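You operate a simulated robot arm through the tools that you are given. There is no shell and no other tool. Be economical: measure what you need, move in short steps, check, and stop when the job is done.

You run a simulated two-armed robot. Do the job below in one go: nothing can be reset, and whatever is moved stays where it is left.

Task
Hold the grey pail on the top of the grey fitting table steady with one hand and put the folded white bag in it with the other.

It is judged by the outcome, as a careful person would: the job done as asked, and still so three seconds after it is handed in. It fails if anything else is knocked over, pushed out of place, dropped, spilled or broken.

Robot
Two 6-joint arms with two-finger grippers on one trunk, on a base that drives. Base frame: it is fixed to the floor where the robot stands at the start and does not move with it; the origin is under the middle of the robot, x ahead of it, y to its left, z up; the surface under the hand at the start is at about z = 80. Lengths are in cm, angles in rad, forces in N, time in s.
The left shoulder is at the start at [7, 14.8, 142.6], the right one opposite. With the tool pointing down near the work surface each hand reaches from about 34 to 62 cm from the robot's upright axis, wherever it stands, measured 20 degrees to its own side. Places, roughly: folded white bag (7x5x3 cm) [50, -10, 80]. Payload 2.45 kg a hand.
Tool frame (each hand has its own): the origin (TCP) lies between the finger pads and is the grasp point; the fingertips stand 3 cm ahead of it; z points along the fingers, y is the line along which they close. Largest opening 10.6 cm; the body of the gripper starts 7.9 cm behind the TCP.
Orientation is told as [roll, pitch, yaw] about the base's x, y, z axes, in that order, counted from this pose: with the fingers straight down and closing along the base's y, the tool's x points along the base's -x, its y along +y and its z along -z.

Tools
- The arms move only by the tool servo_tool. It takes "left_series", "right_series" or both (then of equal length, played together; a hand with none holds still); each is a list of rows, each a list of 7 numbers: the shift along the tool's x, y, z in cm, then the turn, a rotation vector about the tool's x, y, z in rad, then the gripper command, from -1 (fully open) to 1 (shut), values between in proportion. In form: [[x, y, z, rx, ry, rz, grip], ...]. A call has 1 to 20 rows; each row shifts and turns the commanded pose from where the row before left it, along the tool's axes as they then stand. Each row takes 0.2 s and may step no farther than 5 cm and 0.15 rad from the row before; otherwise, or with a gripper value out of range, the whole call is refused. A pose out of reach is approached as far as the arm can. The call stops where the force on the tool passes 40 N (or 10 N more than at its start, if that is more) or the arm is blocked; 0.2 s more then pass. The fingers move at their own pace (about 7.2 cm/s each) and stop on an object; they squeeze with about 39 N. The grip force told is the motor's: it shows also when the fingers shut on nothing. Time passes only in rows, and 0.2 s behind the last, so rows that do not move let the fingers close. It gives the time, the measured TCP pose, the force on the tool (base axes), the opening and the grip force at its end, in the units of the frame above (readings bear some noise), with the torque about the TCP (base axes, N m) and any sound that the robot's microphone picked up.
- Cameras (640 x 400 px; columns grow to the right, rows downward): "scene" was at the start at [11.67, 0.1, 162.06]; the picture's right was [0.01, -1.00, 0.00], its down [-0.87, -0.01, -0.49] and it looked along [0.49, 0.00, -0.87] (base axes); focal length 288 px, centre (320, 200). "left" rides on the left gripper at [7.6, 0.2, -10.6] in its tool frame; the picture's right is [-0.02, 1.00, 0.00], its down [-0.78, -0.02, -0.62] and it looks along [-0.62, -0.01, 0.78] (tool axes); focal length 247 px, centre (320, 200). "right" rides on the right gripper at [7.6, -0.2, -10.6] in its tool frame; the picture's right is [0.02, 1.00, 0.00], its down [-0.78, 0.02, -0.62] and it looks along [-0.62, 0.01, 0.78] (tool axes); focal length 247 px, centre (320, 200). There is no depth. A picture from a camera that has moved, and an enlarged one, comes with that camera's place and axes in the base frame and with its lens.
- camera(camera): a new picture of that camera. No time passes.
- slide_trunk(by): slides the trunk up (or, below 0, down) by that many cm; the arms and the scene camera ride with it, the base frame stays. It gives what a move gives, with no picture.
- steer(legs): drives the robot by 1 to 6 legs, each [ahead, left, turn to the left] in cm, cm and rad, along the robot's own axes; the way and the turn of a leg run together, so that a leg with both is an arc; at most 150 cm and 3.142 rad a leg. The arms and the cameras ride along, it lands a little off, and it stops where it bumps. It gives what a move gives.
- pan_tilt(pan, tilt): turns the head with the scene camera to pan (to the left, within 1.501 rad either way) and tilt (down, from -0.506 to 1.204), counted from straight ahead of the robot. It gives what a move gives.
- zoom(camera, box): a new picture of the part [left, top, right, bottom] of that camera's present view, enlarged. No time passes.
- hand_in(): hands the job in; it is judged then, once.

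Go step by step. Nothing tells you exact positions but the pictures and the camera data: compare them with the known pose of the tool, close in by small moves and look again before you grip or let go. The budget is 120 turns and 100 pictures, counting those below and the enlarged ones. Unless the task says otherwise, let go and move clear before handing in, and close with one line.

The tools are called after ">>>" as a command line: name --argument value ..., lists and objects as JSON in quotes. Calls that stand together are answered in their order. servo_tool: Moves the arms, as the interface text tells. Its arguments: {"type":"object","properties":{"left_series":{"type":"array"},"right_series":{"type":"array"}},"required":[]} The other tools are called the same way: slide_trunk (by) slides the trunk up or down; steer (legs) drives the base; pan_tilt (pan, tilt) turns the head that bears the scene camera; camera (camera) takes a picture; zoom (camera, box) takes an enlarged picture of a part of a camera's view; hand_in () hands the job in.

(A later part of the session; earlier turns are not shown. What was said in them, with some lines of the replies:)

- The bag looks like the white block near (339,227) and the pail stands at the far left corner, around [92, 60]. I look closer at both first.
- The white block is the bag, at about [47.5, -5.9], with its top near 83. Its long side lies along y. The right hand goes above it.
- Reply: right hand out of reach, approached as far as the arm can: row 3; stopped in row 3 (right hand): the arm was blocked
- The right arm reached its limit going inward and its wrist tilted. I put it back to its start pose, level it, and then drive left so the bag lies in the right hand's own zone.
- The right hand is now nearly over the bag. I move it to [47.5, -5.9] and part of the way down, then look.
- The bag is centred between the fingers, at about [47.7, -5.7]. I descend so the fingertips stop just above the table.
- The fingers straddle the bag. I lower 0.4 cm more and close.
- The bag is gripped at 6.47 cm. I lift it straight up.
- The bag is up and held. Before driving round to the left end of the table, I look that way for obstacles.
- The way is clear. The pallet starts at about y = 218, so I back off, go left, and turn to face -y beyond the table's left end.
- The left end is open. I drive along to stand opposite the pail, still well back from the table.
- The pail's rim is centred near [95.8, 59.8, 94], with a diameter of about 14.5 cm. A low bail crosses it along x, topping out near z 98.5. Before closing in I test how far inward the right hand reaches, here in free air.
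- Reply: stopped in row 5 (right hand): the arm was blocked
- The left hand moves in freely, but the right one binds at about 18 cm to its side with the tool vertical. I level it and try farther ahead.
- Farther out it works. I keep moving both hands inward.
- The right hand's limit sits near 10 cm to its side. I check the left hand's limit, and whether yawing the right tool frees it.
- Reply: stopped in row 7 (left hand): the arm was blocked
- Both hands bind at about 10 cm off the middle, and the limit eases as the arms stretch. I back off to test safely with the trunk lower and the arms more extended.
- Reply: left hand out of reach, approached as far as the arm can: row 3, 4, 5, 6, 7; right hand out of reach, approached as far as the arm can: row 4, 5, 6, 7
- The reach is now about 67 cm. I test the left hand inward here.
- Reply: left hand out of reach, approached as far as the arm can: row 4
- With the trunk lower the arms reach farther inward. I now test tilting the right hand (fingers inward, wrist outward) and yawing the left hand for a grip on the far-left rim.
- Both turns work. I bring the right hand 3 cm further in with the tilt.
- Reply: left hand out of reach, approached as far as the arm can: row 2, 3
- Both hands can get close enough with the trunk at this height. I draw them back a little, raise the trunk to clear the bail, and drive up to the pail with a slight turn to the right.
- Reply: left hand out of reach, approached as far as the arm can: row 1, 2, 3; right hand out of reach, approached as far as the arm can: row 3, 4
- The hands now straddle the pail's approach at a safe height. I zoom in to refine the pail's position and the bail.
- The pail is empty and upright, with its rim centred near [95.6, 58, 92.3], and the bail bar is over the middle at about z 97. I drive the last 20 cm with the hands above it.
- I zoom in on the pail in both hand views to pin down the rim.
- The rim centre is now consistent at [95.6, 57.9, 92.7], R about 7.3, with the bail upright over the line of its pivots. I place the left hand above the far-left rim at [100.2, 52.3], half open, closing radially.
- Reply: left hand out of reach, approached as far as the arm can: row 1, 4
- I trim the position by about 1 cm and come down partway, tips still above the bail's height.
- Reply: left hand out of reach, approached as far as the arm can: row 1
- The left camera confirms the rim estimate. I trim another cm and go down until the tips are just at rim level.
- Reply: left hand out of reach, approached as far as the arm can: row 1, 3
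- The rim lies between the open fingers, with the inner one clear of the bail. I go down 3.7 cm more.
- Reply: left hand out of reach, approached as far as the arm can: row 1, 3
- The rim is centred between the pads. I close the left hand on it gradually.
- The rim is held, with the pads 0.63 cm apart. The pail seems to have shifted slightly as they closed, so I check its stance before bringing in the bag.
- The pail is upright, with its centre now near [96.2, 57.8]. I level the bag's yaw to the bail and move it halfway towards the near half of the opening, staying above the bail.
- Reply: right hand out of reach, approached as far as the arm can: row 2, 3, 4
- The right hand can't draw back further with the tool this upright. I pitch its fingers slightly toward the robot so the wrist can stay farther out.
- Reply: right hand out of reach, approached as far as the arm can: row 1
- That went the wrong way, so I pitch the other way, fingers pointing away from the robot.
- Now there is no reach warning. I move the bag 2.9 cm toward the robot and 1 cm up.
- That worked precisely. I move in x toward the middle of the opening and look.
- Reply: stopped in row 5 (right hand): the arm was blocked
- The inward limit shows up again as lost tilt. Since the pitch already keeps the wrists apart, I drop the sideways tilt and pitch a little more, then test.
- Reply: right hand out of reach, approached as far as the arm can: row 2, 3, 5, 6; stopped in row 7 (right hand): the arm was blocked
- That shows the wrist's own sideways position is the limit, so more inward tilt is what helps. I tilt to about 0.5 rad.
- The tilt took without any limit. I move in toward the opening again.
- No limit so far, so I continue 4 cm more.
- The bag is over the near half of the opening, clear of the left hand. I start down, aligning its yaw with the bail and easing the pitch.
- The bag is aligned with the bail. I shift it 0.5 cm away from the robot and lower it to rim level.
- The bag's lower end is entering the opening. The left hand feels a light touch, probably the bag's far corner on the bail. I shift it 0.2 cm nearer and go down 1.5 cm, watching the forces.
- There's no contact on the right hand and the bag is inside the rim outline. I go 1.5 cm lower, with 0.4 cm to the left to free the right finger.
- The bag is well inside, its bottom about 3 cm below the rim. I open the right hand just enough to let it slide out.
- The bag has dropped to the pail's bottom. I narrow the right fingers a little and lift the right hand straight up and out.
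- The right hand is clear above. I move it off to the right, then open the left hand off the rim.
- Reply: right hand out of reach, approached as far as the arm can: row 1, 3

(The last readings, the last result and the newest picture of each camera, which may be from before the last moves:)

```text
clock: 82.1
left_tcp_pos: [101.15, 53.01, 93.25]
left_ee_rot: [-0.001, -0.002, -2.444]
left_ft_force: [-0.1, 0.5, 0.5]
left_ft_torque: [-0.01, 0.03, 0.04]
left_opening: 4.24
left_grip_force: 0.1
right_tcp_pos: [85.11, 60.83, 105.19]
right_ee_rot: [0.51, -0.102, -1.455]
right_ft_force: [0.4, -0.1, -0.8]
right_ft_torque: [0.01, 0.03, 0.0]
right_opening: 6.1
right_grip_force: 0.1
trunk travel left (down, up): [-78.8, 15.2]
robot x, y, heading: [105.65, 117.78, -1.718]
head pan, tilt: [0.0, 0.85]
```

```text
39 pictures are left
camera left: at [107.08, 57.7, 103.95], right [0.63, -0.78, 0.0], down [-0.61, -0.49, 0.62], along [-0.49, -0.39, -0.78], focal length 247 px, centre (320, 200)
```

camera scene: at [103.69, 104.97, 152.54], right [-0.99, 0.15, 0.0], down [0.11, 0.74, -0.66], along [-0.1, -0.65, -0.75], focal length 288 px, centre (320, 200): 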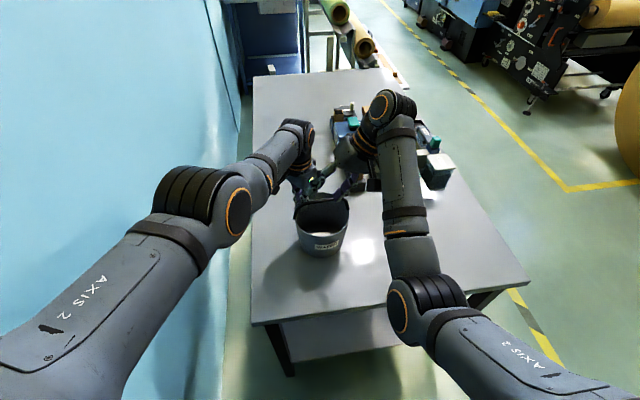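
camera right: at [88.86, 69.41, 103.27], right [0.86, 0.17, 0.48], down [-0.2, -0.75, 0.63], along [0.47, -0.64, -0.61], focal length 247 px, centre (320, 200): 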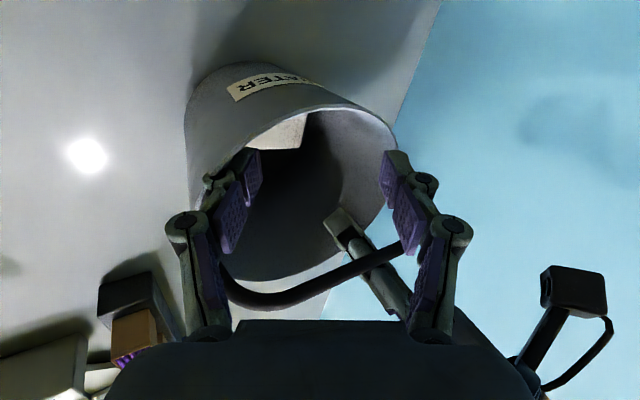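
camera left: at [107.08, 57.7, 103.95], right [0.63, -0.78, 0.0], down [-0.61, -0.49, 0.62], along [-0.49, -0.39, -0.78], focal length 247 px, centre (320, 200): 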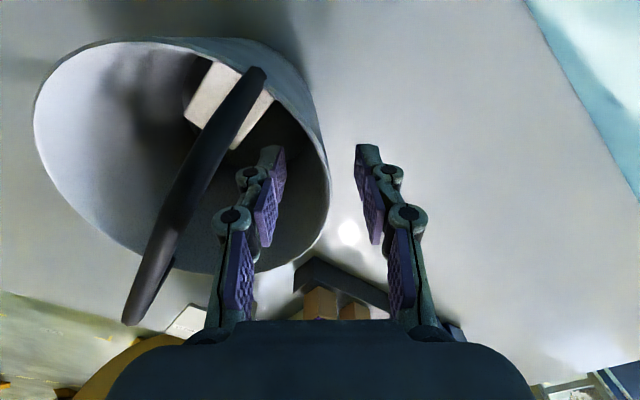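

The left fingers are free of the rim with clearance on both sides. I lift the left hand straight up.

>>> servo_tool --left_series '[[0, 0, -1, 0, 0, 0, 0.15], [0, 0, -1, 0, 0, 0, 0.15], [0, 0, -1.5, 0, 0, 0, 0.15], [0, 0, -1.5, 0, 0, 0, 0.15], [0, 0, -2, 0, 0, 0, 0.15], [0, 0, -2, 0, 0, 0, 0.15], [0, 0, -2, 0, 0, 0, 0.15], [0, 0, -2, 0, 0, 0, 0.15], [0, 0, 0, 0, 0, 0, 0.15]]'

>>> camera --camera "left"

>>> camera --camera "scene"

```text
clock: 84.1
left_tcp_pos: [100.19, 51.13, 105.97]
left_ee_rot: [-0.001, 0.001, -2.445]
left_ft_force: [0.5, -0.6, -0.9]
left_ft_torque: [0.01, -0.01, 0.01]
left_opening: 4.52
left_grip_force: 0.0
left hand out of reach, approached as far as the arm can: row 2, 3, 4, 5, 7
right_tcp_pos: [85.19, 60.86, 105.04]
right_ee_rot: [0.509, -0.104, -1.457]
right_ft_force: [0.3, -0.2, -0.4]
right_ft_torque: [0.01, -0.03, -0.01]
right_opening: 6.11
right_grip_force: 0.1
trunk travel left (down, up): [-78.8, 15.2]
robot x, y, heading: [105.81, 117.52, -1.719]
head pan, tilt: [0.0, 0.85]
```

```text
38 pictures are left
camera left: at [106.11, 55.8, 116.72], right [0.63, -0.78, 0.0], down [-0.61, -0.49, 0.62], along [-0.48, -0.39, -0.78], focal length 247 px, centre (320, 200)
```

left: 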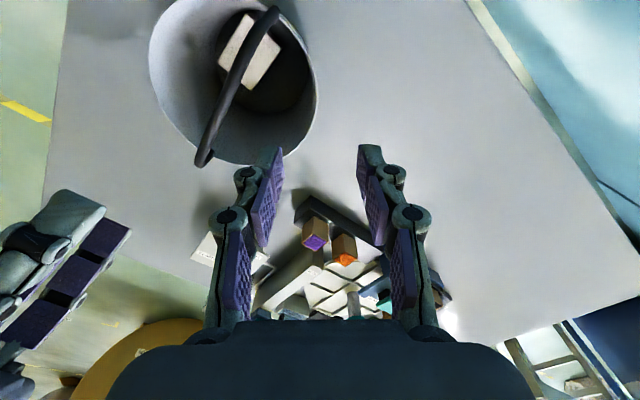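

```text
37 pictures are left
camera scene: at [103.71, 104.88, 152.53], right [-0.99, 0.15, 0.0], down [0.11, 0.74, -0.66], along [-0.1, -0.65, -0.75], focal length 288 px, centre (320, 200)
```

scene: 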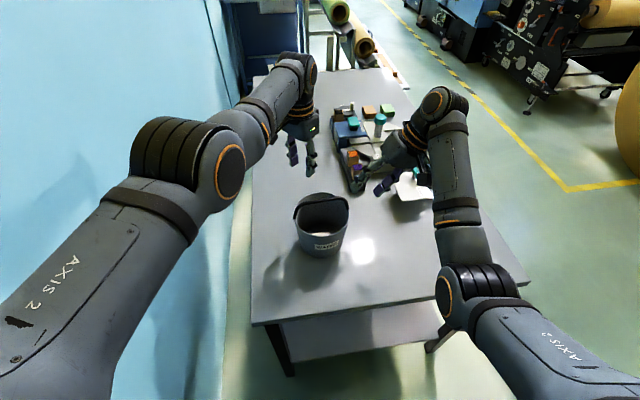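

The bag lies flat in the upright pail. I raise the trunk a little and back the robot away so both hands are well clear.

>>> slide_trunk --by 8

>>> steer --legs '[[-30, 0, 0]]'

>>> camera --camera "scene"

```text
clock: 85.3
left_tcp_pos: [100.1, 51.13, 113.87]
left_ee_rot: [0.0, 0.002, -2.445]
left_ft_force: [0.0, -0.2, -0.3]
left_ft_torque: [0.0, -0.01, -0.02]
left_opening: 4.5
left_grip_force: 0.0
right_tcp_pos: [85.07, 60.91, 113.13]
right_ee_rot: [0.51, -0.103, -1.456]
right_ft_force: [0.7, 0.4, -0.5]
right_ft_torque: [0.02, -0.01, -0.01]
right_opening: 6.1
right_grip_force: 0.0
trunk travel left (down, up): [-86.8, 7.2]
robot x, y, heading: [105.78, 117.48, -1.721]
head pan, tilt: [0.0, 0.85]
```

```text
clock: 87.3
left_tcp_pos: [104.42, 80.84, 113.82]
left_ee_rot: [-0.002, 0.004, -2.448]
left_ft_force: [0.4, -0.4, 0.1]
left_ft_torque: [0.03, -0.01, 0.02]
left_opening: 4.48
left_grip_force: 0.2
right_tcp_pos: [89.39, 90.66, 112.91]
right_ee_rot: [0.509, -0.1, -1.462]
right_ft_force: [0.3, 0.1, 1.5]
right_ft_torque: [0.03, 0.03, 0.01]
right_opening: 6.1
right_grip_force: 0.0
trunk travel left (down, up): [-86.8, 7.2]
robot x, y, heading: [109.89, 147.37, -1.722]
head pan, tilt: [0.0, 0.85]
```

```text
36 pictures are left
camera scene: at [108.15, 134.53, 160.5], right [-0.99, 0.15, 0.0], down [0.11, 0.74, -0.66], along [-0.1, -0.65, -0.75], focal length 288 px, centre (320, 200)
```

scene: 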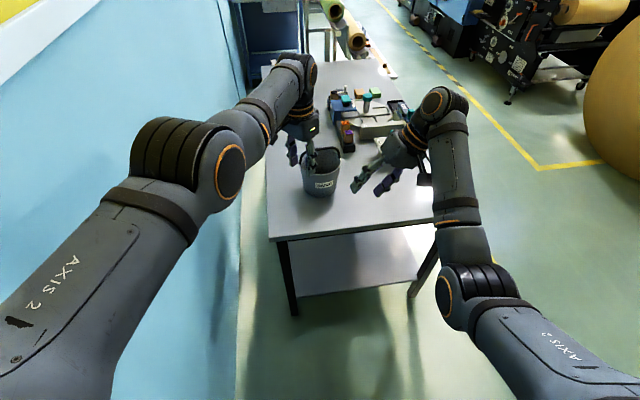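

The pail stands upright in its place with the bag inside, everything else on the table is where it was, and both hands are clear. I hand in.

>>> hand_in

```text
The job is handed in.
```

The folded white bag is in the grey pail, placed with the right hand while the left held the rim; the pail stands upright within about 1 cm of where it was, and nothing else was moved.
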